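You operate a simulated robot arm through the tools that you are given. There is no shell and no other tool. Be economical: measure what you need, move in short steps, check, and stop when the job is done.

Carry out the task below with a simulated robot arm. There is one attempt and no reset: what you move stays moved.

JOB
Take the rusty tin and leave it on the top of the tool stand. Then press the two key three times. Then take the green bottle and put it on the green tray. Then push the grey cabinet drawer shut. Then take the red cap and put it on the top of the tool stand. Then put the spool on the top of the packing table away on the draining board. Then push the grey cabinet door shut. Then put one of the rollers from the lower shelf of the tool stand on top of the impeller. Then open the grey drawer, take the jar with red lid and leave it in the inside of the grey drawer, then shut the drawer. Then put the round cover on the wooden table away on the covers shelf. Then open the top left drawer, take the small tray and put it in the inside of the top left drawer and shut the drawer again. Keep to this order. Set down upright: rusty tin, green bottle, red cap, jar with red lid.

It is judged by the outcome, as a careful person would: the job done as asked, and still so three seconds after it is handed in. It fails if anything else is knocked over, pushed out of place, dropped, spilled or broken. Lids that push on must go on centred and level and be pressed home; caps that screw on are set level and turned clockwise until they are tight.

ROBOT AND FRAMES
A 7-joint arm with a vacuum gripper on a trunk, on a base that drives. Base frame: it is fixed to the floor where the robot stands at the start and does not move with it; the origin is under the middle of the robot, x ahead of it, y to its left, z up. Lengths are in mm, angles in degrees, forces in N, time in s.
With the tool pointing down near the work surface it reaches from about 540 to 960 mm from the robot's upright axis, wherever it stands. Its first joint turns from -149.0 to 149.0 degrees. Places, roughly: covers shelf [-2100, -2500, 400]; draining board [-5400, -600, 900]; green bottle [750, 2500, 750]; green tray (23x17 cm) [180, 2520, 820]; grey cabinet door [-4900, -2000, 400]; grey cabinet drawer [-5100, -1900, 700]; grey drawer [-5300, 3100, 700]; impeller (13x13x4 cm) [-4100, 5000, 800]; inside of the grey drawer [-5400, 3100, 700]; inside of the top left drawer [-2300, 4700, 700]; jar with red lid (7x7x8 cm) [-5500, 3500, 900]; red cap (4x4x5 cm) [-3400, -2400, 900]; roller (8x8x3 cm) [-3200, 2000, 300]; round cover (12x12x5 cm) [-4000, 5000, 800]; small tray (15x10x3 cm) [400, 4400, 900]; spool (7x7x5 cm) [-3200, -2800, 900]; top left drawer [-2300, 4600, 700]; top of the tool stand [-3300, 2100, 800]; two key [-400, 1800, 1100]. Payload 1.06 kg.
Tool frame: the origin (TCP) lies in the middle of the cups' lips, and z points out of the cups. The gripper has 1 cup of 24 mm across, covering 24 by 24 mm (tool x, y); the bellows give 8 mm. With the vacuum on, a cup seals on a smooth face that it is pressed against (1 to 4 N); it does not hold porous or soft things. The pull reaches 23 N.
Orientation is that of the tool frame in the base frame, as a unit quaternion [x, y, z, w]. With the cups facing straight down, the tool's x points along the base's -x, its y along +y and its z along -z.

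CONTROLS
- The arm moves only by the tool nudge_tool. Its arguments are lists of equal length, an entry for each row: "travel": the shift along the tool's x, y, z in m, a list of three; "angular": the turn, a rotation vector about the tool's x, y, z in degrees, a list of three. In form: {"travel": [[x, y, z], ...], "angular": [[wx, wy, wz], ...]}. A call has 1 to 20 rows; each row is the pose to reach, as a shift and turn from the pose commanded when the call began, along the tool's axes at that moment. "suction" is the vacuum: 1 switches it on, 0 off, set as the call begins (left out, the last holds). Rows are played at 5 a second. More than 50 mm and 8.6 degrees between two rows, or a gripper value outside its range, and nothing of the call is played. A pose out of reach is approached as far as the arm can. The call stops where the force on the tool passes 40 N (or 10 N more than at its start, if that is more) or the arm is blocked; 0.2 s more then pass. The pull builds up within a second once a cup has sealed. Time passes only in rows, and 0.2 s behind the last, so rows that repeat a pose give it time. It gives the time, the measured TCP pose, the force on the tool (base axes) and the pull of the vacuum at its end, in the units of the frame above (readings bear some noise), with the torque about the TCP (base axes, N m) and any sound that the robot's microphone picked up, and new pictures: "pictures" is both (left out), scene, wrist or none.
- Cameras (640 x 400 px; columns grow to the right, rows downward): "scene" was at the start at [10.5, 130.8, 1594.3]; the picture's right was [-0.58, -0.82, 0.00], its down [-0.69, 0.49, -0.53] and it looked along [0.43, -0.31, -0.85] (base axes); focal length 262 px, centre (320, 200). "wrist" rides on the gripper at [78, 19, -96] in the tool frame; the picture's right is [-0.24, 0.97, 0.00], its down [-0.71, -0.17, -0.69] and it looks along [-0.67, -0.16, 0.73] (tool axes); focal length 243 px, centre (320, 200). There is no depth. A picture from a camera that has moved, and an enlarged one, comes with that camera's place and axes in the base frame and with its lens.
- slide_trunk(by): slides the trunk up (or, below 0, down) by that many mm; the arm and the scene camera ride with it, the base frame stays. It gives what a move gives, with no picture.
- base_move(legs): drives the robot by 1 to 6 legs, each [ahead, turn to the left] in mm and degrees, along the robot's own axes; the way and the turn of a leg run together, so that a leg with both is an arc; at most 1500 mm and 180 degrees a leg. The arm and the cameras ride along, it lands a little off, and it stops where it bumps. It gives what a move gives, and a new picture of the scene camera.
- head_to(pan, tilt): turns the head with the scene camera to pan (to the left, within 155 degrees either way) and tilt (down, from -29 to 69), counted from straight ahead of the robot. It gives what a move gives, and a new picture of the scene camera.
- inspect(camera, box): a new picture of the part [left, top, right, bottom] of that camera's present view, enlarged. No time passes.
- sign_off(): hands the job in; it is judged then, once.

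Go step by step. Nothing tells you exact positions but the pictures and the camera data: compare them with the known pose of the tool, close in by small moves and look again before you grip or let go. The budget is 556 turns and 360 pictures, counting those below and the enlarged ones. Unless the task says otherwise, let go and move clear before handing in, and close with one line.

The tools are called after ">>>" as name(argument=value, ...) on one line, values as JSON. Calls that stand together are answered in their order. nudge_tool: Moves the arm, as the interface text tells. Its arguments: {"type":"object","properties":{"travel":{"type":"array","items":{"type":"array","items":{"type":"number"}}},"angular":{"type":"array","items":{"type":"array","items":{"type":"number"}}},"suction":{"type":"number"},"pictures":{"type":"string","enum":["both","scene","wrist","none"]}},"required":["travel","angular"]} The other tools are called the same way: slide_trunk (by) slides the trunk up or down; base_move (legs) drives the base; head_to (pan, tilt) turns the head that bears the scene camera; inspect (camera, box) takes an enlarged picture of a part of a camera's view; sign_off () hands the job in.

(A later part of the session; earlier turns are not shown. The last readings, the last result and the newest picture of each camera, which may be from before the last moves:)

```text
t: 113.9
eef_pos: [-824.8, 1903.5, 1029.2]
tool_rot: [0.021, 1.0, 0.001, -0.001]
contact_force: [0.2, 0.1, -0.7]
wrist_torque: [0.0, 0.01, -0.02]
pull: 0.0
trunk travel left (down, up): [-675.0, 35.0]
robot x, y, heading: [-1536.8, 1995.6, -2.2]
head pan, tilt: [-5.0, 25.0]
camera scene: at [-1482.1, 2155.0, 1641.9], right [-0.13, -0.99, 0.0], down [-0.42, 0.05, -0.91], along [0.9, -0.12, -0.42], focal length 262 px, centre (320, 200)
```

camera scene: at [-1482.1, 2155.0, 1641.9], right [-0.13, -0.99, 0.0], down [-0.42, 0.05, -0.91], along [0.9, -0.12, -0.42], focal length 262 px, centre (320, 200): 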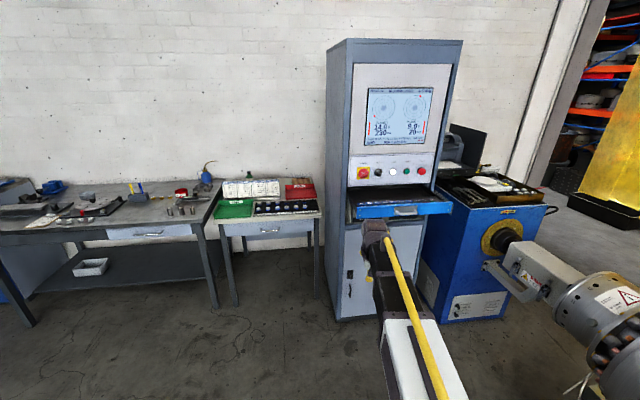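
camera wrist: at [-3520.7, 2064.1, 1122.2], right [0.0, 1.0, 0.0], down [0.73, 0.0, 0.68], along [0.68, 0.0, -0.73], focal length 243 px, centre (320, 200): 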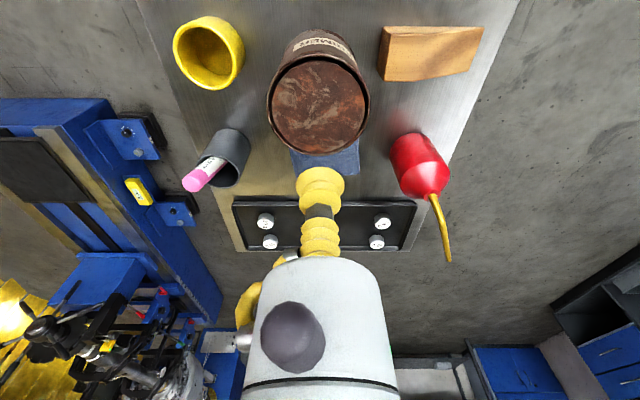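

>>> nudge_tool(travel=[[0, 0, -0.045], [0, 0, -0.09], [0, 0, -0.135], [0, 0, -0.18], [0, 0, -0.225]], angular=[[0, 0, 0], [0, 0, 0], [0, 0, 0], [0, 0, 0], [0, 0, 0]], pictures="wrist")

>>> inspect(camera="scene", box=[330, 140, 460, 240])

```text
t: 115.1
eef_pos: [-824.6, 1901.4, 1251.9]
tool_rot: [0.021, 1.0, 0.0, 0.0]
contact_force: [-0.6, 0.1, 1.2]
wrist_torque: [0.01, 0.0, -0.01]
pull: 0.0
trunk travel left (down, up): [-675.0, 35.0]
robot x, y, heading: [-1538.0, 1993.5, -2.4]
head pan, tilt: [-5.0, 25.0]
camera wrist: at [-901.8, 1923.8, 1346.2], right [0.27, 0.96, 0.0], down [0.7, -0.2, 0.68], along [0.66, -0.19, -0.73], focal length 243 px, centre (320, 200)
```

wrist: 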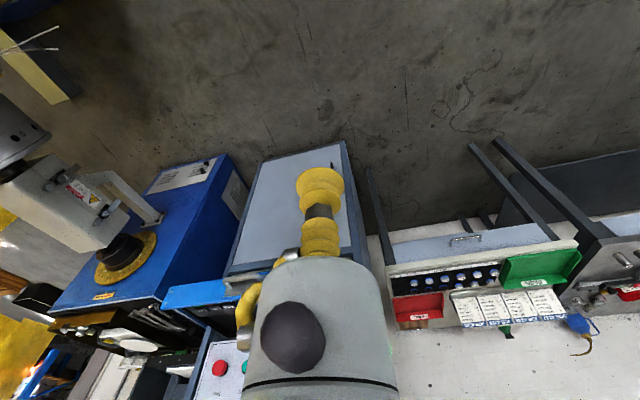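

```text
4.00 times, centred on (395, 190) of scene
camera zoom: at [-1482.2, 2155.1, 1641.9], right [-0.13, -0.99, 0.0], down [-0.42, 0.05, -0.91], along [0.9, -0.12, -0.42], focal length 1049 px, centre (20, 240)
```

zoom: 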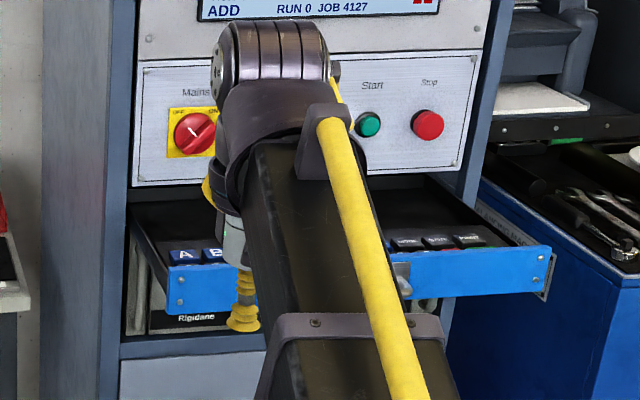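

>>> base_move(legs=[[0, -22], [400, 0], [0, 24]])

>>> nudge_tool(travel=[[0, 0, 0]], angular=[[0, 0, 0]], pictures="wrist")

>>> head_to(pan=-15, tilt=35)

```text
t: 120.0
eef_pos: [-450.4, 1772.1, 1252.3]
tool_rot: [-0.003, 1.0, 0.0, 0.0]
contact_force: [0.3, -0.3, 0.2]
wrist_torque: [-0.01, 0.0, 0.0]
pull: 0.1
trunk travel left (down, up): [-675.0, 35.0]
robot x, y, heading: [-1164.4, 1831.9, 0.3]
head pan, tilt: [-5.0, 25.0]
camera scene: at [-1120.3, 1994.3, 1641.9], right [-0.08, -1.0, 0.0], down [-0.42, 0.03, -0.91], along [0.9, -0.07, -0.42], focal length 262 px, centre (320, 200)
```

scene: 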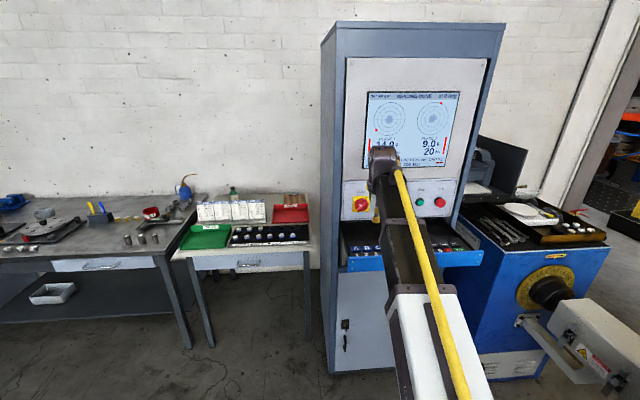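

```text
t: 120.4
eef_pos: [-450.6, 1771.6, 1252.7]
tool_rot: [-0.003, 1.0, 0.0, -0.001]
contact_force: [-0.7, 0.3, -0.1]
wrist_torque: [-0.03, -0.02, 0.0]
pull: 0.0
trunk travel left (down, up): [-675.0, 35.0]
robot x, y, heading: [-1165.9, 1833.1, 0.3]
head pan, tilt: [-5.0, 25.0]
camera wrist: at [-529.6, 1790.5, 1345.6], right [0.23, 0.97, 0.0], down [0.71, -0.17, 0.69], along [0.67, -0.16, -0.73], focal length 243 px, centre (320, 200)
```

wrist: 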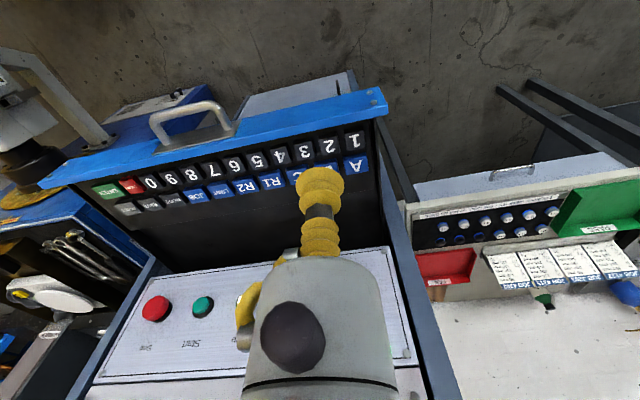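

```text
t: 121.1
eef_pos: [-450.8, 1772.0, 1252.7]
tool_rot: [-0.003, 1.0, 0.0, -0.001]
contact_force: [0.0, -0.5, 0.6]
wrist_torque: [0.0, 0.02, -0.01]
pull: 0.0
trunk travel left (down, up): [-675.0, 35.0]
robot x, y, heading: [-1164.1, 1828.4, 0.3]
head pan, tilt: [-15.0, 35.0]
camera scene: at [-1126.9, 1979.2, 1626.2], right [-0.25, -0.97, 0.0], down [-0.55, 0.14, -0.82], along [0.79, -0.21, -0.57], focal length 262 px, centre (320, 200)
```

scene: 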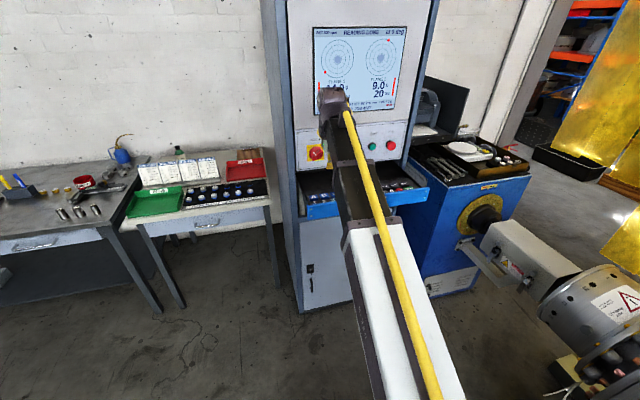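

Keys are visible; number row in front. I zoom for the key height.

>>> inspect(camera="scene", box=[290, 150, 440, 240])

>>> inspect(camera="wrist", box=[220, 80, 420, 205])

```text
4.27 times, centred on (365, 195) of scene
camera zoom: at [-1126.9, 1979.2, 1626.2], right [-0.25, -0.97, 0.0], down [-0.55, 0.14, -0.82], along [0.79, -0.21, -0.57], focal length 1119 px, centre (128, 221)
```

zoom: 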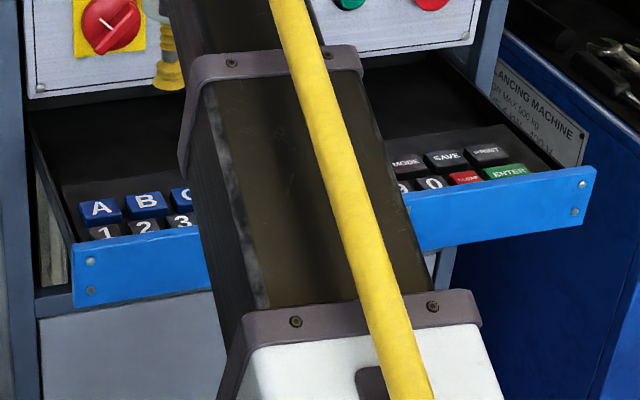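

```text
3.20 times, centred on (320, 142) of wrist
camera zoom: at [-529.5, 1790.6, 1345.5], right [0.23, 0.97, 0.0], down [0.71, -0.17, 0.69], along [0.67, -0.16, -0.73], focal length 776 px, centre (320, 384)
```

zoom: 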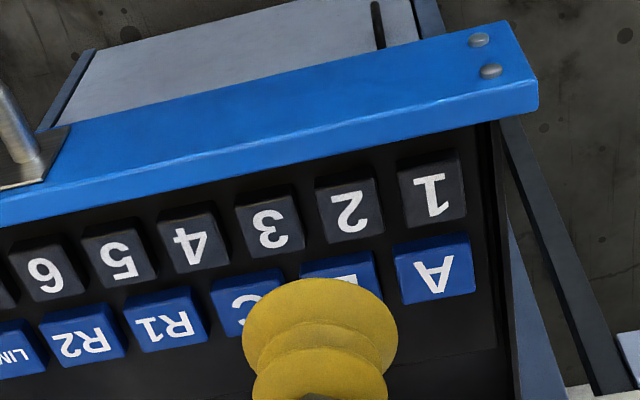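

Key 2 is at about (-368, 1765, 1068). I move over it.

>>> nudge_tool(travel=[[-0.04, -0.004, 0], [-0.083, -0.007, 0], [-0.083, -0.007, 0.045], [-0.083, -0.007, 0.09], [-0.083, -0.007, 0.135]], angular=[[0, 0, 0], [0, 0, 0], [0, 0, 0], [0, 0, 0], [0, 0, 0]], pictures="wrist")

```text
t: 122.3
eef_pos: [-371.6, 1764.3, 1114.1]
tool_rot: [-0.003, 1.0, 0.0, 0.0]
contact_force: [-0.2, -0.4, -0.2]
wrist_torque: [0.01, 0.03, 0.0]
pull: 0.0
trunk travel left (down, up): [-675.0, 35.0]
robot x, y, heading: [-1163.0, 1830.2, 0.5]
head pan, tilt: [-15.0, 35.0]
camera wrist: at [-448.9, 1782.3, 1208.3], right [0.23, 0.97, 0.0], down [0.71, -0.17, 0.68], along [0.67, -0.16, -0.73], focal length 243 px, centre (320, 200)
```

wrist: 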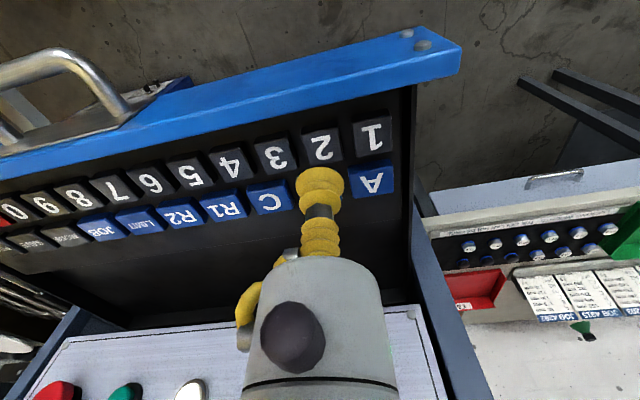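

>>> nudge_tool(travel=[[-0.002, 0, 0.015], [-0.002, 0, 0.03]], angular=[[0, 0, 0], [0, 0, 0]], pictures="none")

>>> inspect(camera="wrist", box=[220, 80, 420, 205])

```text
t: 122.9
eef_pos: [-367.1, 1763.3, 1085.8]
tool_rot: [-0.004, 1.0, 0.001, 0.0]
contact_force: [-0.4, 0.0, -0.6]
wrist_torque: [0.02, -0.01, 0.01]
pull: 0.1
trunk travel left (down, up): [-675.0, 35.0]
robot x, y, heading: [-1164.9, 1836.0, 0.3]
head pan, tilt: [-15.0, 35.0]
```

```text
3.20 times, centred on (320, 142) of wrist
camera zoom: at [-445.2, 1781.3, 1180.3], right [0.23, 0.97, 0.0], down [0.71, -0.17, 0.68], along [0.67, -0.16, -0.73], focal length 776 px, centre (320, 384)
```

zoom: 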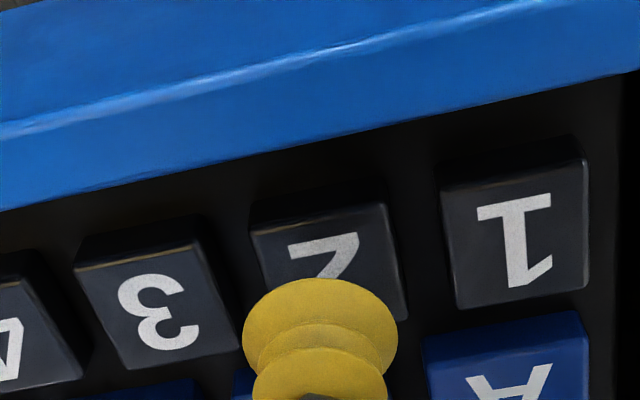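

>>> nudge_tool(travel=[[0, 0.002, 0.01], [0, 0.002, 0.016], [0, 0.002, 0.019]], angular=[[0, 0, 0], [0, 0, 0], [0, 0, 0]], pictures="none")

>>> inspect(camera="wrist", box=[220, 80, 420, 205])

```text
t: 123.7
eef_pos: [-366.2, 1766.8, 1067.8]
tool_rot: [-0.004, 1.0, 0.0, 0.001]
contact_force: [-0.6, 0.4, 0.6]
wrist_torque: [-0.03, 0.05, 0.06]
pull: 0.0
trunk travel left (down, up): [-675.0, 35.0]
robot x, y, heading: [-1164.5, 1832.2, 0.4]
head pan, tilt: [-15.0, 35.0]
```

```text
3.20 times, centred on (320, 142) of wrist
camera zoom: at [-444.9, 1785.7, 1161.2], right [0.23, 0.97, 0.0], down [0.71, -0.17, 0.68], along [0.67, -0.16, -0.73], focal length 776 px, centre (320, 384)
```

zoom: 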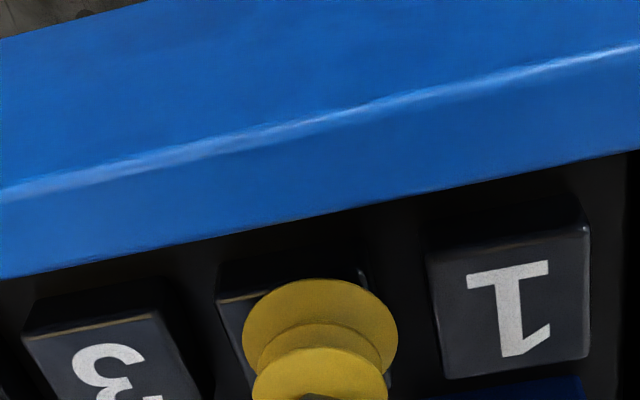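

>>> nudge_tool(travel=[[0, -0.0015, 0.002], [0, -0.0015, 0.004], [0, -0.0015, 0.006]], angular=[[0, 0, 0], [0, 0, 0], [0, 0, 0]], pictures="none")

```text
t: 124.5
eef_pos: [-367.9, 1765.9, 1061.8]
tool_rot: [-0.003, 1.0, 0.001, 0.0]
contact_force: [0.5, 1.2, 1.0]
wrist_torque: [-0.02, 0.0, 0.01]
pull: 0.1
trunk travel left (down, up): [-675.0, 35.0]
robot x, y, heading: [-1164.7, 1832.7, 0.2]
head pan, tilt: [-15.0, 35.0]
```

>>> nudge_tool(travel=[[0, 0, 0.002], [0, 0, 0.004]], angular=[[0, 0, 0], [0, 0, 0]], pictures="none")

>>> inspect(camera="wrist", box=[220, 80, 420, 205])

```text
t: 125.1
eef_pos: [-366.8, 1766.5, 1059.1]
tool_rot: [-0.003, 1.0, 0.001, 0.0]
contact_force: [0.6, -0.3, 1.1]
wrist_torque: [-0.01, -0.04, 0.02]
pull: 0.0
trunk travel left (down, up): [-675.0, 35.0]
robot x, y, heading: [-1168.4, 1827.9, 0.1]
head pan, tilt: [-15.0, 35.0]
```

```text
3.20 times, centred on (320, 142) of wrist
camera zoom: at [-444.8, 1784.8, 1151.4], right [0.23, 0.97, 0.0], down [0.71, -0.17, 0.69], along [0.67, -0.16, -0.73], focal length 776 px, centre (320, 384)
```

zoom: 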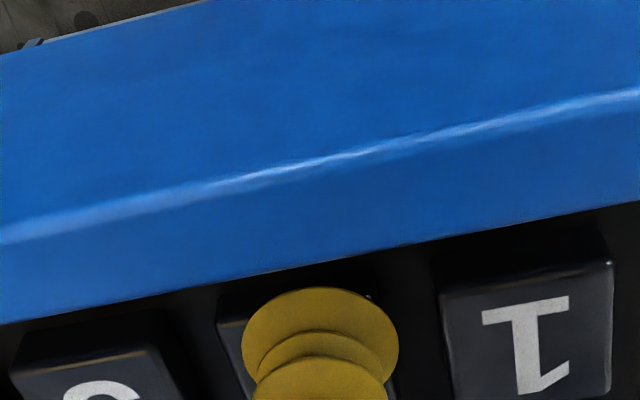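

>>> nudge_tool(travel=[[0, 0, -0.008], [-0.003, -0.001, -0.008], [-0.003, -0.001, 0.0], [-0.003, -0.001, 0.002], [-0.003, -0.001, 0.004]], angular=[[0, 0, 0], [0, 0, 0], [0, 0, 0], [0, 0, 0], [0, 0, 0]], pictures="none")

>>> inspect(camera="wrist", box=[220, 120, 420, 245])

```text
t: 126.3
eef_pos: [-363.3, 1764.2, 1053.1]
tool_rot: [-0.003, 1.0, 0.001, 0.0]
contact_force: [-0.4, -0.1, 3.1]
wrist_torque: [-0.01, 0.03, 0.04]
pull: 0.1
trunk travel left (down, up): [-675.0, 35.0]
robot x, y, heading: [-1165.3, 1831.1, 0.2]
head pan, tilt: [-15.0, 35.0]
heard: click
```

```text
3.20 times, centred on (320, 182) of wrist
camera zoom: at [-441.7, 1784.1, 1148.3], right [0.23, 0.97, 0.0], down [0.71, -0.17, 0.69], along [0.67, -0.16, -0.73], focal length 776 px, centre (320, 256)
```

zoom: 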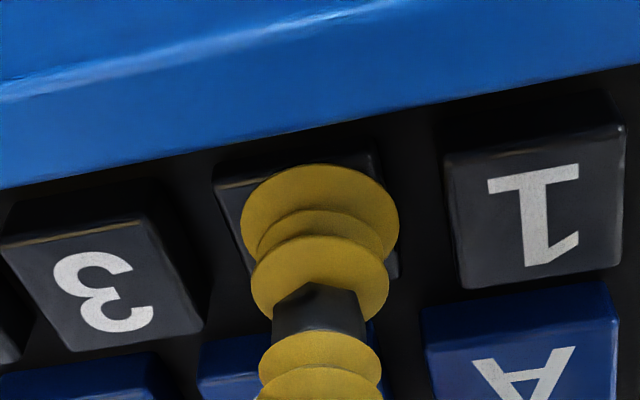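

One click. I release and press twice more.

>>> nudge_tool(travel=[[0, 0, -0.006], [0, 0, -0.014], [0, 0, -0.014]], angular=[[0, 0, 0], [0, 0, 0], [0, 0, 0]], pictures="none")

>>> nudge_tool(travel=[[0, 0, 0.006], [0, 0, 0.01], [0, 0, 0.012], [0, 0, 0.014]], angular=[[0, 0, 0], [0, 0, 0], [0, 0, 0], [0, 0, 0]], pictures="none")

>>> nudge_tool(travel=[[0, 0, -0.006], [0, 0, -0.014], [0, 0, -0.014]], angular=[[0, 0, 0], [0, 0, 0], [0, 0, 0]], pictures="none")

```text
t: 127.1
eef_pos: [-364.1, 1766.0, 1067.7]
tool_rot: [-0.003, 1.0, 0.0, 0.0]
contact_force: [0.5, -0.3, -0.4]
wrist_torque: [-0.02, -0.01, -0.08]
pull: 0.1
trunk travel left (down, up): [-675.0, 35.0]
robot x, y, heading: [-1166.6, 1826.6, 0.3]
head pan, tilt: [-15.0, 35.0]
```

```text
t: 128.1
eef_pos: [-363.7, 1764.7, 1055.4]
tool_rot: [-0.004, 1.0, 0.0, -0.001]
contact_force: [0.2, 1.4, 2.7]
wrist_torque: [-0.01, 0.0, 0.04]
pull: 0.1
trunk travel left (down, up): [-675.0, 35.0]
robot x, y, heading: [-1164.8, 1830.4, 0.1]
head pan, tilt: [-15.0, 35.0]
heard: click
```

```text
t: 128.9
eef_pos: [-361.8, 1766.5, 1067.9]
tool_rot: [-0.004, 1.0, 0.0, 0.0]
contact_force: [-0.8, 0.7, -0.4]
wrist_torque: [-0.01, 0.02, 0.02]
pull: 0.0
trunk travel left (down, up): [-675.0, 35.0]
robot x, y, heading: [-1163.6, 1830.9, 0.3]
head pan, tilt: [-15.0, 35.0]
```

>>> nudge_tool(travel=[[0, 0, 0.006], [0, 0, 0.01], [0, 0, 0.012], [0, 0, 0.014]], angular=[[0, 0, 0], [0, 0, 0], [0, 0, 0], [0, 0, 0]], pictures="none")

>>> nudge_tool(travel=[[0, 0, -0.006], [0, 0, -0.03], [0, 0, -0.075], [0, 0, -0.12], [0, 0, -0.165], [0, 0, -0.2]], angular=[[0, 0, 0], [0, 0, 0], [0, 0, 0], [0, 0, 0], [0, 0, 0], [0, 0, 0]], pictures="wrist")

```text
t: 129.9
eef_pos: [-364.7, 1767.2, 1054.5]
tool_rot: [-0.003, 1.0, 0.0, 0.0]
contact_force: [0.2, 1.2, 2.6]
wrist_torque: [0.0, -0.03, 0.02]
pull: 0.0
trunk travel left (down, up): [-675.0, 35.0]
robot x, y, heading: [-1168.1, 1832.3, 0.3]
head pan, tilt: [-15.0, 35.0]
heard: click
```

```text
t: 131.3
eef_pos: [-362.2, 1766.7, 1255.5]
tool_rot: [-0.004, 1.0, 0.0, 0.0]
contact_force: [0.3, 0.0, -0.5]
wrist_torque: [-0.01, -0.01, -0.03]
pull: 0.1
trunk travel left (down, up): [-675.0, 35.0]
robot x, y, heading: [-1165.5, 1829.2, 0.3]
head pan, tilt: [-15.0, 35.0]
camera wrist: at [-440.6, 1784.1, 1347.9], right [0.23, 0.97, 0.0], down [0.71, -0.17, 0.69], along [0.67, -0.16, -0.73], focal length 243 px, centre (320, 200)
```

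wrist: 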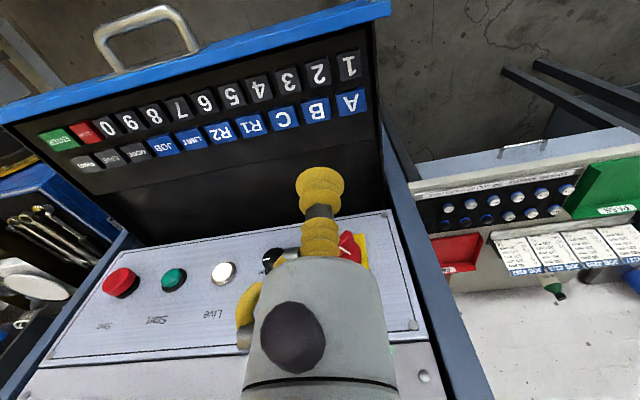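

All three presses registered. I back away and go look at the green tray table.

>>> base_move(legs=[[-350, 0], [0, 60], [520, 0], [0, -50]])

>>> head_to(pan=0, tilt=30)

```text
t: 141.0
eef_pos: [-434.8, 2317.6, 1254.2]
tool_rot: [-0.074, 0.997, 0.0, -0.001]
contact_force: [-0.5, -0.1, -0.8]
wrist_torque: [-0.01, 0.03, -0.02]
pull: 0.0
trunk travel left (down, up): [-675.0, 35.0]
robot x, y, heading: [-1235.3, 2266.8, 8.4]
head pan, tilt: [-15.0, 35.0]
camera scene: at [-1222.5, 2420.6, 1626.2], right [-0.11, -0.99, 0.0], down [-0.57, 0.06, -0.82], along [0.81, -0.09, -0.57], focal length 262 px, centre (320, 200)
```

scene: 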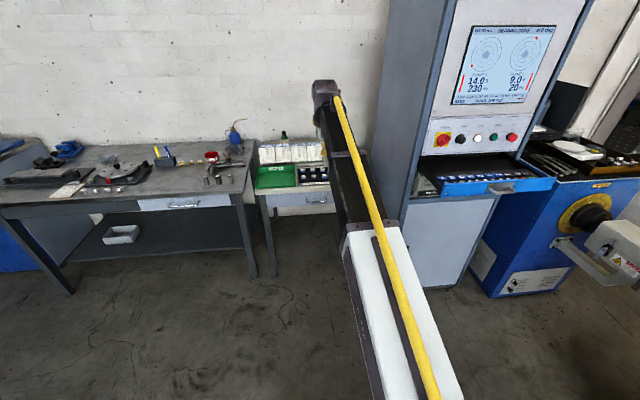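

```text
t: 141.8
eef_pos: [-434.6, 2317.8, 1254.5]
tool_rot: [-0.074, 0.997, -0.001, 0.0]
contact_force: [-0.3, -0.2, 0.2]
wrist_torque: [0.02, 0.0, -0.02]
pull: 0.0
trunk travel left (down, up): [-675.0, 35.0]
robot x, y, heading: [-1240.6, 2264.4, 8.6]
head pan, tilt: [0.0, 30.0]
camera scene: at [-1220.6, 2444.1, 1633.9], right [0.15, -0.99, 0.0], down [-0.49, -0.07, -0.87], along [0.86, 0.13, -0.5], focal length 262 px, centre (320, 200)
```

scene: 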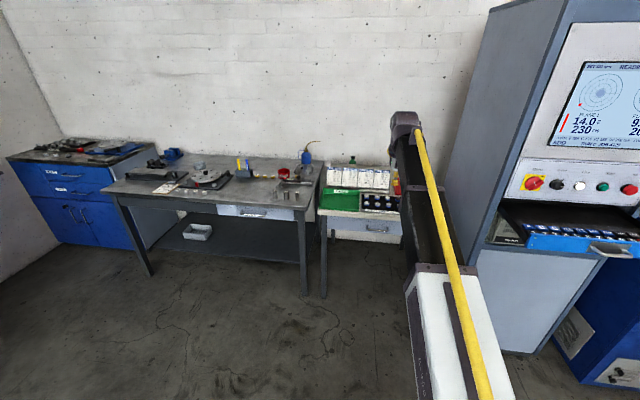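

>>> inspect(camera="scene", box=[290, 130, 430, 250])

>>> base_move(legs=[[500, 8]])

>>> nudge_tool(travel=[[0, 0, 0]], angular=[[0, 0, 0]], pictures="wrist")

```text
3.33 times, centred on (360, 190) of scene
camera zoom: at [-1220.6, 2444.1, 1633.9], right [0.15, -0.99, 0.0], down [-0.49, -0.07, -0.87], along [0.86, 0.13, -0.5], focal length 874 px, centre (187, 233)
```

zoom: 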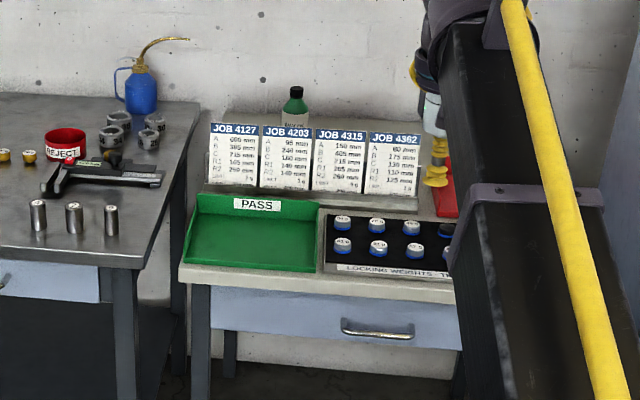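

```text
t: 144.6
eef_pos: [24.3, 2525.2, 1253.9]
tool_rot: [-0.139, 0.99, 0.0, 0.0]
contact_force: [0.4, -0.4, -0.5]
wrist_torque: [-0.02, 0.02, 0.01]
pull: 0.0
trunk travel left (down, up): [-675.0, 35.0]
robot x, y, heading: [-765.4, 2372.3, 16.1]
head pan, tilt: [0.0, 30.0]
camera scene: at [-769.8, 2548.1, 1633.9], right [0.28, -0.96, 0.0], down [-0.48, -0.14, -0.87], along [0.83, 0.24, -0.5], focal length 262 px, centre (320, 200)
```

scene: 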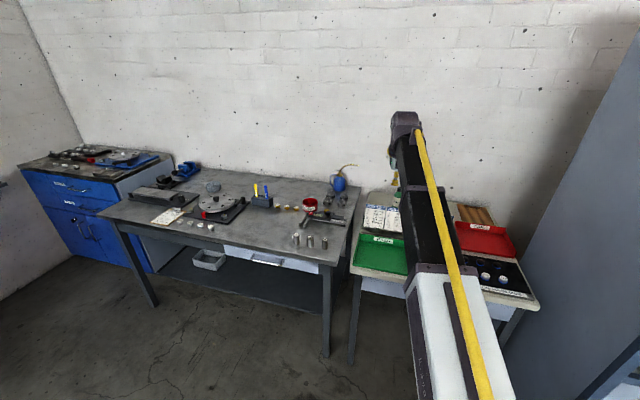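

```text
t: 145.0
eef_pos: [25.5, 2523.7, 1252.9]
tool_rot: [-0.138, 0.99, 0.0, 0.0]
contact_force: [0.1, -0.7, -0.3]
wrist_torque: [-0.04, 0.02, -0.01]
pull: 0.0
trunk travel left (down, up): [-675.0, 35.0]
robot x, y, heading: [-768.1, 2369.3, 15.9]
head pan, tilt: [0.0, 30.0]
camera wrist: at [-55.4, 2521.2, 1347.3], right [-0.04, 1.0, 0.0], down [0.73, 0.03, 0.69], along [0.68, 0.03, -0.73], focal length 243 px, centre (320, 200)
```

wrist: 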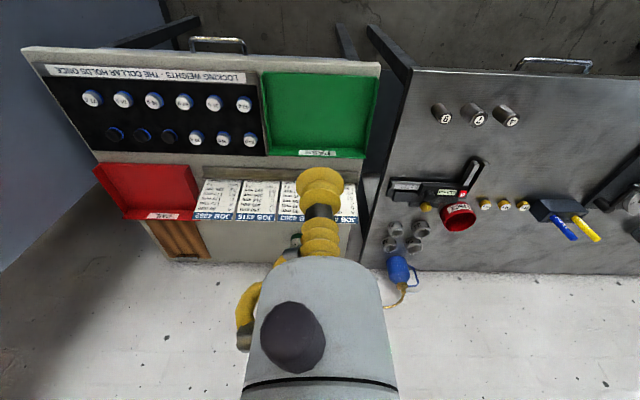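

>>> nudge_tool(travel=[[0, -0.05, 0], [0, -0.1, 0], [0, -0.15, 0], [0, -0.2, 0], [0, -0.25, 0]], angular=[[0, 0, 0], [0, 0, 0], [0, 0, 0], [0, 0, 0], [0, 0, 0]], pictures="both")

```text
t: 146.2
eef_pos: [95.2, 2280.8, 1253.5]
tool_rot: [-0.139, 0.99, 0.001, 0.0]
contact_force: [-1.6, -0.3, -0.2]
wrist_torque: [0.02, -0.02, 0.01]
pull: 0.1
trunk travel left (down, up): [-675.0, 35.0]
robot x, y, heading: [-766.8, 2371.5, 15.9]
head pan, tilt: [0.0, 30.0]
camera scene: at [-769.8, 2547.6, 1634.0], right [0.27, -0.96, 0.0], down [-0.48, -0.14, -0.87], along [0.83, 0.24, -0.5], focal length 262 px, centre (320, 200)
camera wrist: at [15.1, 2279.0, 1346.6], right [-0.04, 1.0, 0.0], down [0.73, 0.03, 0.69], along [0.68, 0.03, -0.73], focal length 243 px, centre (320, 200)
```

scene: 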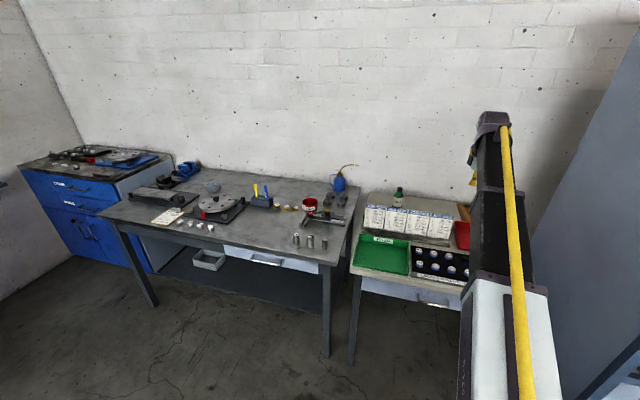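
wrist: 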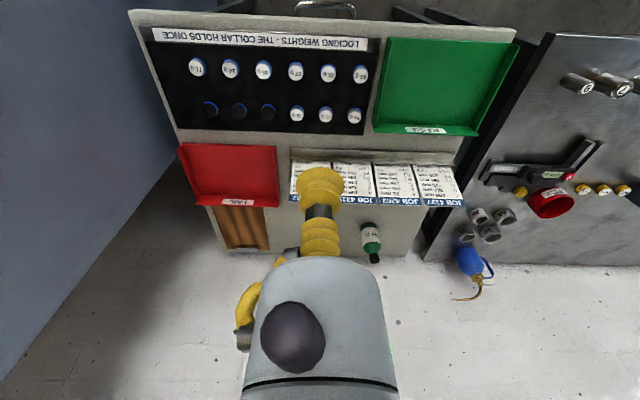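

The bottle stands behind the cards near (675, 2484), cap top about z 909. I drive closer, up to the table.

>>> base_move(legs=[[0, -9], [400, 0]])

>>> head_to(pan=0, tilt=50)

```text
t: 149.4
eef_pos: [463.4, 2186.0, 1252.9]
tool_rot: [-0.055, 0.998, 0.001, 0.0]
contact_force: [-0.4, 0.7, 0.2]
wrist_torque: [0.01, -0.01, 0.02]
pull: 0.0
trunk travel left (down, up): [-675.0, 35.0]
robot x, y, heading: [-370.6, 2416.6, 6.1]
head pan, tilt: [0.0, 30.0]
camera scene: at [-344.9, 2591.7, 1633.9], right [0.11, -0.99, 0.0], down [-0.5, -0.06, -0.87], along [0.86, 0.1, -0.5], focal length 262 px, centre (320, 200)
```

scene: 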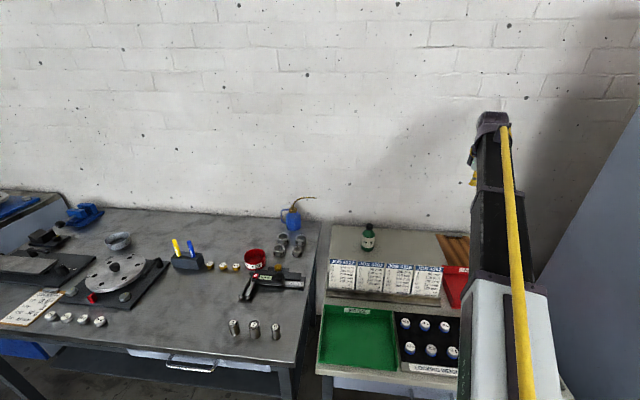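

```text
t: 150.2
eef_pos: [463.3, 2185.6, 1253.4]
tool_rot: [-0.054, 0.999, 0.0, 0.0]
contact_force: [0.7, -0.6, 0.3]
wrist_torque: [0.0, -0.02, -0.01]
pull: 0.2
trunk travel left (down, up): [-675.0, 35.0]
robot x, y, heading: [-369.9, 2419.1, 6.4]
head pan, tilt: [0.0, 50.0]
camera scene: at [-358.5, 2590.3, 1604.5], right [0.11, -0.99, 0.0], down [-0.76, -0.08, -0.64], along [0.64, 0.07, -0.77], focal length 262 px, centre (320, 200)
```

scene: 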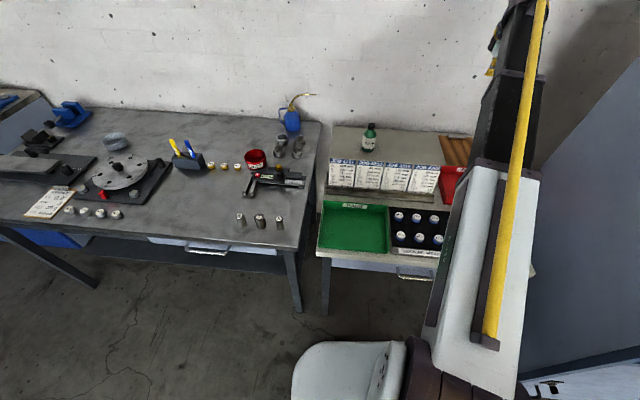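

>>> base_move(legs=[[95, 0]])

>>> nudge_tool(travel=[[0, 0.05, 0], [0, 0.1, 0], [0, 0.15, 0], [-0.03, 0.17, 0], [-0.05, 0.19, 0]], angular=[[0, 0, 0], [0, 0, 0], [0, 0, 0], [0, 0, 0], [0, 0, 0]], pictures="wrist")

```text
t: 151.3
eef_pos: [562.4, 2196.5, 1253.1]
tool_rot: [-0.055, 0.998, 0.0, 0.0]
contact_force: [0.2, -0.4, 0.5]
wrist_torque: [-0.01, 0.03, -0.02]
pull: 0.1
trunk travel left (down, up): [-675.0, 35.0]
robot x, y, heading: [-272.1, 2430.1, 6.3]
head pan, tilt: [0.0, 50.0]
camera scene: at [-260.4, 2601.1, 1604.4], right [0.11, -0.99, 0.0], down [-0.76, -0.08, -0.64], along [0.64, 0.07, -0.77], focal length 262 px, centre (320, 200)
```

scene: 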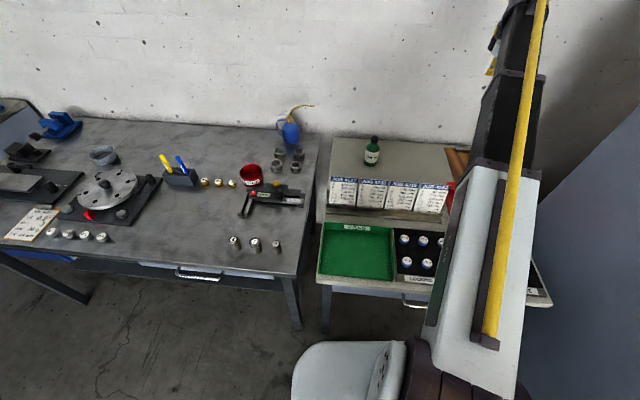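

```text
t: 152.6
eef_pos: [592.7, 2391.1, 1255.7]
tool_rot: [-0.055, 0.998, 0.0, 0.0]
contact_force: [0.0, -1.1, 0.0]
wrist_torque: [0.02, 0.05, 0.03]
pull: 0.2
trunk travel left (down, up): [-675.0, 35.0]
robot x, y, heading: [-275.0, 2429.5, 6.3]
head pan, tilt: [0.0, 50.0]
camera wrist: at [512.2, 2401.4, 1347.8], right [0.13, 0.99, 0.0], down [0.72, -0.09, 0.68], along [0.68, -0.09, -0.73], focal length 243 px, centre (320, 200)
```

wrist: 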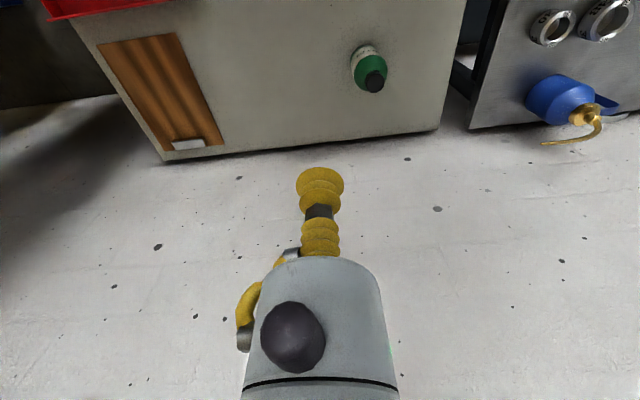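

>>> nudge_tool(travel=[[-0.035, 0.03, 0], [-0.07, 0.055, 0.02], [-0.07, 0.075, 0.06], [-0.07, 0.075, 0.1], [-0.07, 0.075, 0.14], [-0.07, 0.075, 0.18], [-0.07, 0.075, 0.22]], angular=[[0, 0, 0], [0, 0, 0], [0, 0, 0], [0, 0, 0], [0, 0, 0], [0, 0, 0], [0, 0, 0]], pictures="wrist")

```text
t: 154.2
eef_pos: [651.5, 2472.2, 1031.0]
tool_rot: [-0.056, 0.998, 0.0, 0.0]
contact_force: [0.1, 0.3, -0.9]
wrist_torque: [-0.02, -0.02, 0.01]
pull: 0.1
trunk travel left (down, up): [-675.0, 35.0]
robot x, y, heading: [-274.3, 2427.4, 6.3]
head pan, tilt: [0.0, 50.0]
camera wrist: at [572.6, 2482.7, 1123.6], right [0.13, 0.99, 0.0], down [0.72, -0.09, 0.69], along [0.68, -0.09, -0.73], focal length 243 px, centre (320, 200)
```

wrist: 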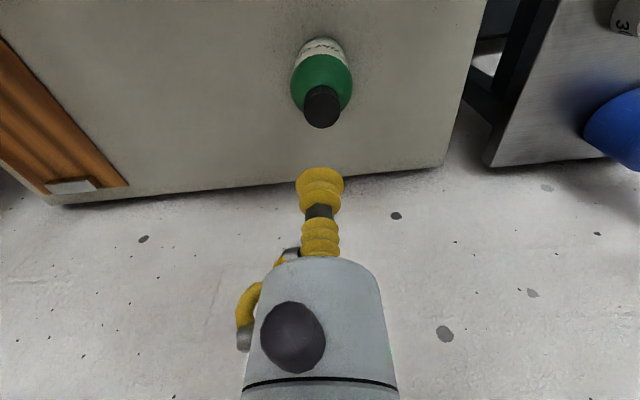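

>>> nudge_tool(travel=[[-0.002, 0.001, 0.03], [-0.002, 0.001, 0.06], [-0.002, 0.001, 0.075]], angular=[[0, 0, 0], [0, 0, 0], [0, 0, 0]], pictures="none")

>>> inspect(camera="wrist", box=[220, 80, 420, 205])

```text
t: 154.9
eef_pos: [653.1, 2473.0, 956.9]
tool_rot: [-0.056, 0.998, 0.0, 0.0]
contact_force: [-0.9, 0.0, -0.4]
wrist_torque: [-0.02, -0.02, -0.01]
pull: 0.1
trunk travel left (down, up): [-675.0, 35.0]
robot x, y, heading: [-274.0, 2429.5, 6.5]
head pan, tilt: [0.0, 50.0]
```

```text
3.20 times, centred on (320, 142) of wrist
camera zoom: at [573.1, 2483.5, 1050.0], right [0.13, 0.99, 0.0], down [0.72, -0.09, 0.69], along [0.68, -0.09, -0.73], focal length 776 px, centre (320, 384)
```

zoom: 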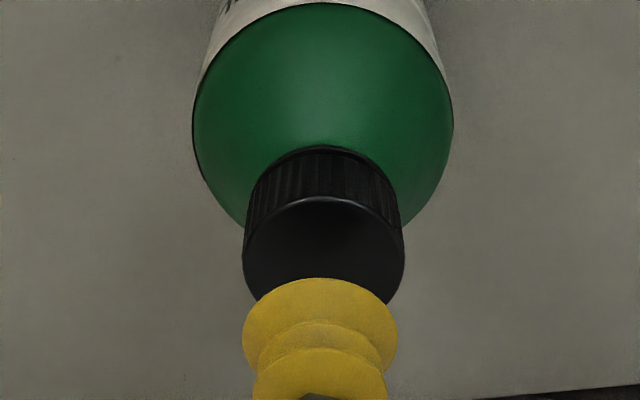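

>>> nudge_tool(travel=[[0, 0, 0.01], [0, 0, 0.018], [0, 0, 0.022], [0, 0, 0.026]], angular=[[0, 0, 0], [0, 0, 0], [0, 0, 0], [0, 0, 0]], suction=1, pictures="none")

>>> inspect(camera="wrist", box=[220, 100, 420, 225])

```text
t: 155.9
eef_pos: [654.2, 2474.3, 934.5]
tool_rot: [-0.055, 0.998, 0.0, 0.002]
contact_force: [3.4, -0.7, 16.2]
wrist_torque: [0.02, -0.01, 0.0]
pull: 22.7
trunk travel left (down, up): [-675.0, 35.0]
robot x, y, heading: [-274.8, 2427.5, 6.5]
head pan, tilt: [0.0, 50.0]
```

```text
3.20 times, centred on (320, 162) of wrist
camera zoom: at [573.3, 2485.1, 1027.3], right [0.13, 0.99, 0.0], down [0.72, -0.09, 0.69], along [0.68, -0.09, -0.73], focal length 776 px, centre (320, 320)
```

zoom: 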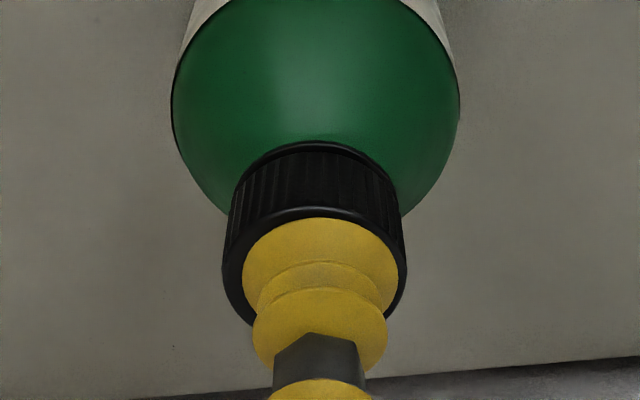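

Sealed on the cap. I lift.

>>> nudge_tool(travel=[[0, 0, -0.008], [0, 0, -0.03], [0, 0, -0.07], [0, 0, -0.11], [0, 0, -0.15], [0, 0, -0.19], [0, 0, -0.23], [0, 0, -0.25]], angular=[[0, 0, 0], [0, 0, 0], [0, 0, 0], [0, 0, 0], [0, 0, 0], [0, 0, 0], [0, 0, 0], [0, 0, 0]], pictures="both")

```text
t: 157.8
eef_pos: [650.7, 2476.0, 1183.1]
tool_rot: [-0.055, 0.998, 0.0, 0.0]
contact_force: [-0.6, -0.4, -2.6]
wrist_torque: [-0.03, -0.02, 0.01]
pull: 22.7
trunk travel left (down, up): [-675.0, 35.0]
robot x, y, heading: [-276.6, 2427.7, 6.4]
head pan, tilt: [0.0, 50.0]
camera scene: at [-260.9, 2601.2, 1604.4], right [0.11, -0.99, 0.0], down [-0.76, -0.08, -0.64], along [0.64, 0.07, -0.77], focal length 262 px, centre (320, 200)
camera wrist: at [571.6, 2486.6, 1276.8], right [0.13, 0.99, 0.0], down [0.72, -0.09, 0.68], along [0.68, -0.09, -0.73], focal length 243 px, centre (320, 200)
```

scene: 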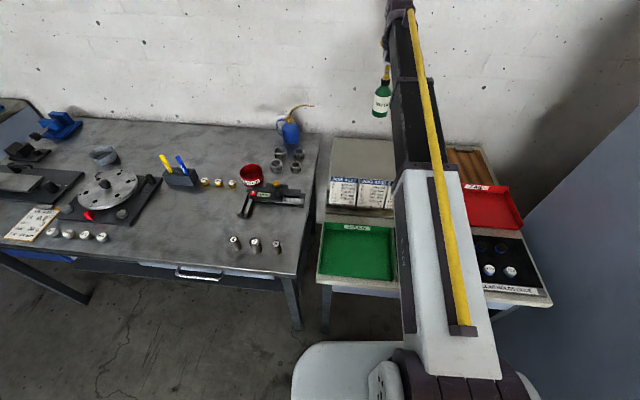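
wrist: 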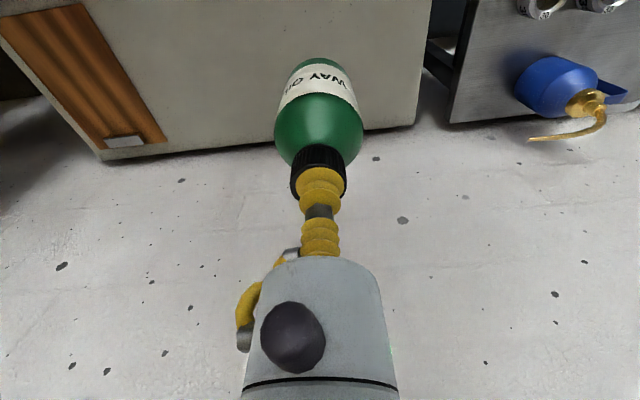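

>>> base_move(legs=[[-400, 0]])

>>> nudge_tool(travel=[[0.02, 0.04, 0], [0.04, 0.08, 0], [0.06, 0.11, 0]], angular=[[0, 0, 0], [0, 0, 0], [0, 0, 0]], pictures="both")

```text
t: 160.3
eef_pos: [250.4, 2429.1, 1182.0]
tool_rot: [-0.054, 0.999, 0.0, 0.0]
contact_force: [0.0, 0.4, -2.1]
wrist_torque: [0.0, -0.02, 0.02]
pull: 22.7
trunk travel left (down, up): [-675.0, 35.0]
robot x, y, heading: [-676.5, 2384.8, 5.8]
head pan, tilt: [0.0, 50.0]
camera scene: at [-661.0, 2557.5, 1604.4], right [0.11, -0.99, 0.0], down [-0.76, -0.08, -0.64], along [0.64, 0.07, -0.77], focal length 262 px, centre (320, 200)
```

scene: 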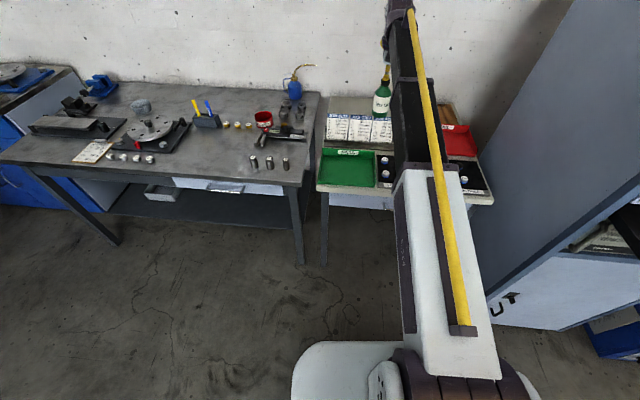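

```text
t: 161.1
eef_pos: [176.2, 2534.8, 1182.7]
tool_rot: [-0.054, 0.999, 0.001, 0.0]
contact_force: [1.0, 0.5, -2.8]
wrist_torque: [-0.01, 0.0, 0.0]
pull: 22.4
trunk travel left (down, up): [-675.0, 35.0]
robot x, y, heading: [-670.1, 2386.3, 6.0]
head pan, tilt: [0.0, 50.0]
camera scene: at [-660.9, 2557.8, 1604.4], right [0.11, -0.99, 0.0], down [-0.76, -0.08, -0.64], along [0.64, 0.07, -0.77], focal length 262 px, centre (320, 200)
camera wrist: at [97.3, 2545.4, 1276.1], right [0.13, 0.99, 0.0], down [0.72, -0.1, 0.69], along [0.68, -0.09, -0.73], focal length 243 px, centre (320, 200)
```

scene: 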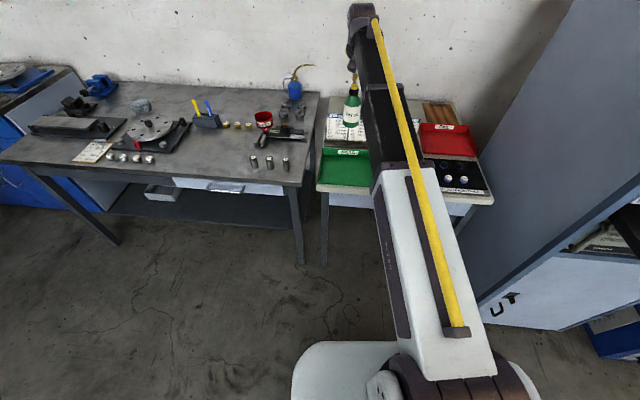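
wrist: 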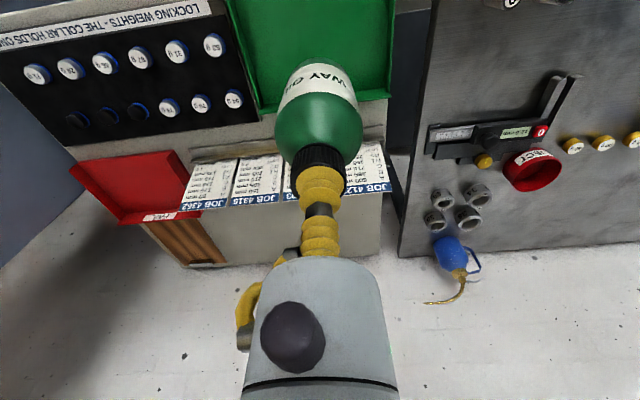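

>>> nudge_tool(travel=[[-0.008, -0.008, 0.045], [-0.008, -0.008, 0.09], [-0.008, -0.008, 0.135], [-0.008, -0.008, 0.18], [-0.008, -0.008, 0.215]], angular=[[0, 0, 0], [0, 0, 0], [0, 0, 0], [0, 0, 0], [0, 0, 0]], pictures="both")

```text
t: 162.3
eef_pos: [188.1, 2523.7, 968.3]
tool_rot: [-0.052, 0.999, 0.0, 0.0]
contact_force: [-0.1, 0.3, -1.6]
wrist_torque: [0.05, 0.01, 0.03]
pull: 23.2
trunk travel left (down, up): [-675.0, 35.0]
robot x, y, heading: [-672.6, 2381.7, 6.1]
head pan, tilt: [0.0, 50.0]
camera scene: at [-660.6, 2557.7, 1604.4], right [0.11, -0.99, 0.0], down [-0.76, -0.08, -0.64], along [0.64, 0.07, -0.77], focal length 262 px, centre (320, 200)
camera wrist: at [108.0, 2533.6, 1062.2], right [0.13, 0.99, 0.0], down [0.72, -0.1, 0.68], along [0.68, -0.09, -0.73], focal length 243 px, centre (320, 200)
```

scene: 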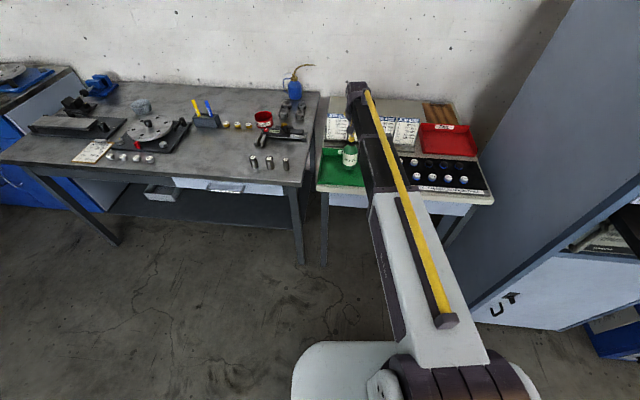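
wrist: 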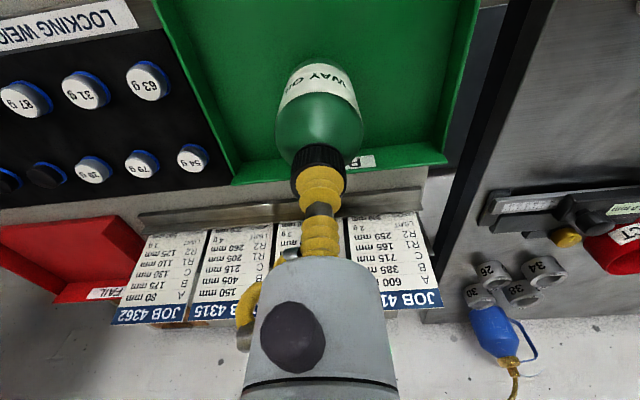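

Centred over the tray. I lower the last centimetres with small steps.

>>> nudge_tool(travel=[[0, 0, 0.008], [0, 0, 0.016], [0, 0, 0.02], [0, 0, 0.023]], angular=[[0, 0, 0], [0, 0, 0], [0, 0, 0], [0, 0, 0]], pictures="none")

```text
t: 163.3
eef_pos: [186.6, 2522.6, 946.8]
tool_rot: [-0.053, 0.999, 0.0, 0.002]
contact_force: [3.7, 0.7, 15.2]
wrist_torque: [-0.03, -0.06, 0.03]
pull: 23.1
trunk travel left (down, up): [-675.0, 35.0]
robot x, y, heading: [-673.2, 2386.9, 6.1]
head pan, tilt: [0.0, 50.0]
```

>>> nudge_tool(travel=[[0, 0, -0.004], [0, 0, -0.004], [0, 0, -0.004], [0, 0, -0.01], [0, 0, -0.03], [0, 0, -0.07], [0, 0, -0.11], [0, 0, -0.15]], angular=[[0, 0, 0], [0, 0, 0], [0, 0, 0], [0, 0, 0], [0, 0, 0], [0, 0, 0], [0, 0, 0], [0, 0, 0]], suction=0, pictures="wrist")

```text
t: 165.1
eef_pos: [187.1, 2521.4, 1098.9]
tool_rot: [-0.053, 0.999, 0.0, 0.0]
contact_force: [-1.0, -0.4, -0.6]
wrist_torque: [0.0, 0.0, -0.02]
pull: 0.1
trunk travel left (down, up): [-675.0, 35.0]
robot x, y, heading: [-673.3, 2383.9, 6.0]
head pan, tilt: [0.0, 50.0]
camera wrist: at [107.1, 2531.1, 1191.2], right [0.13, 0.99, 0.0], down [0.72, -0.1, 0.68], along [0.68, -0.09, -0.73], focal length 243 px, centre (320, 200)
```

wrist: 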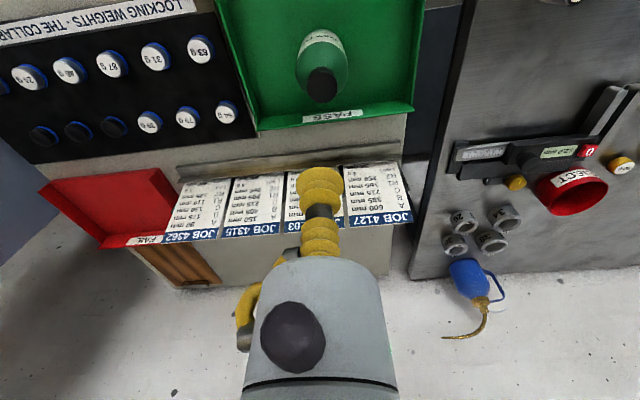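

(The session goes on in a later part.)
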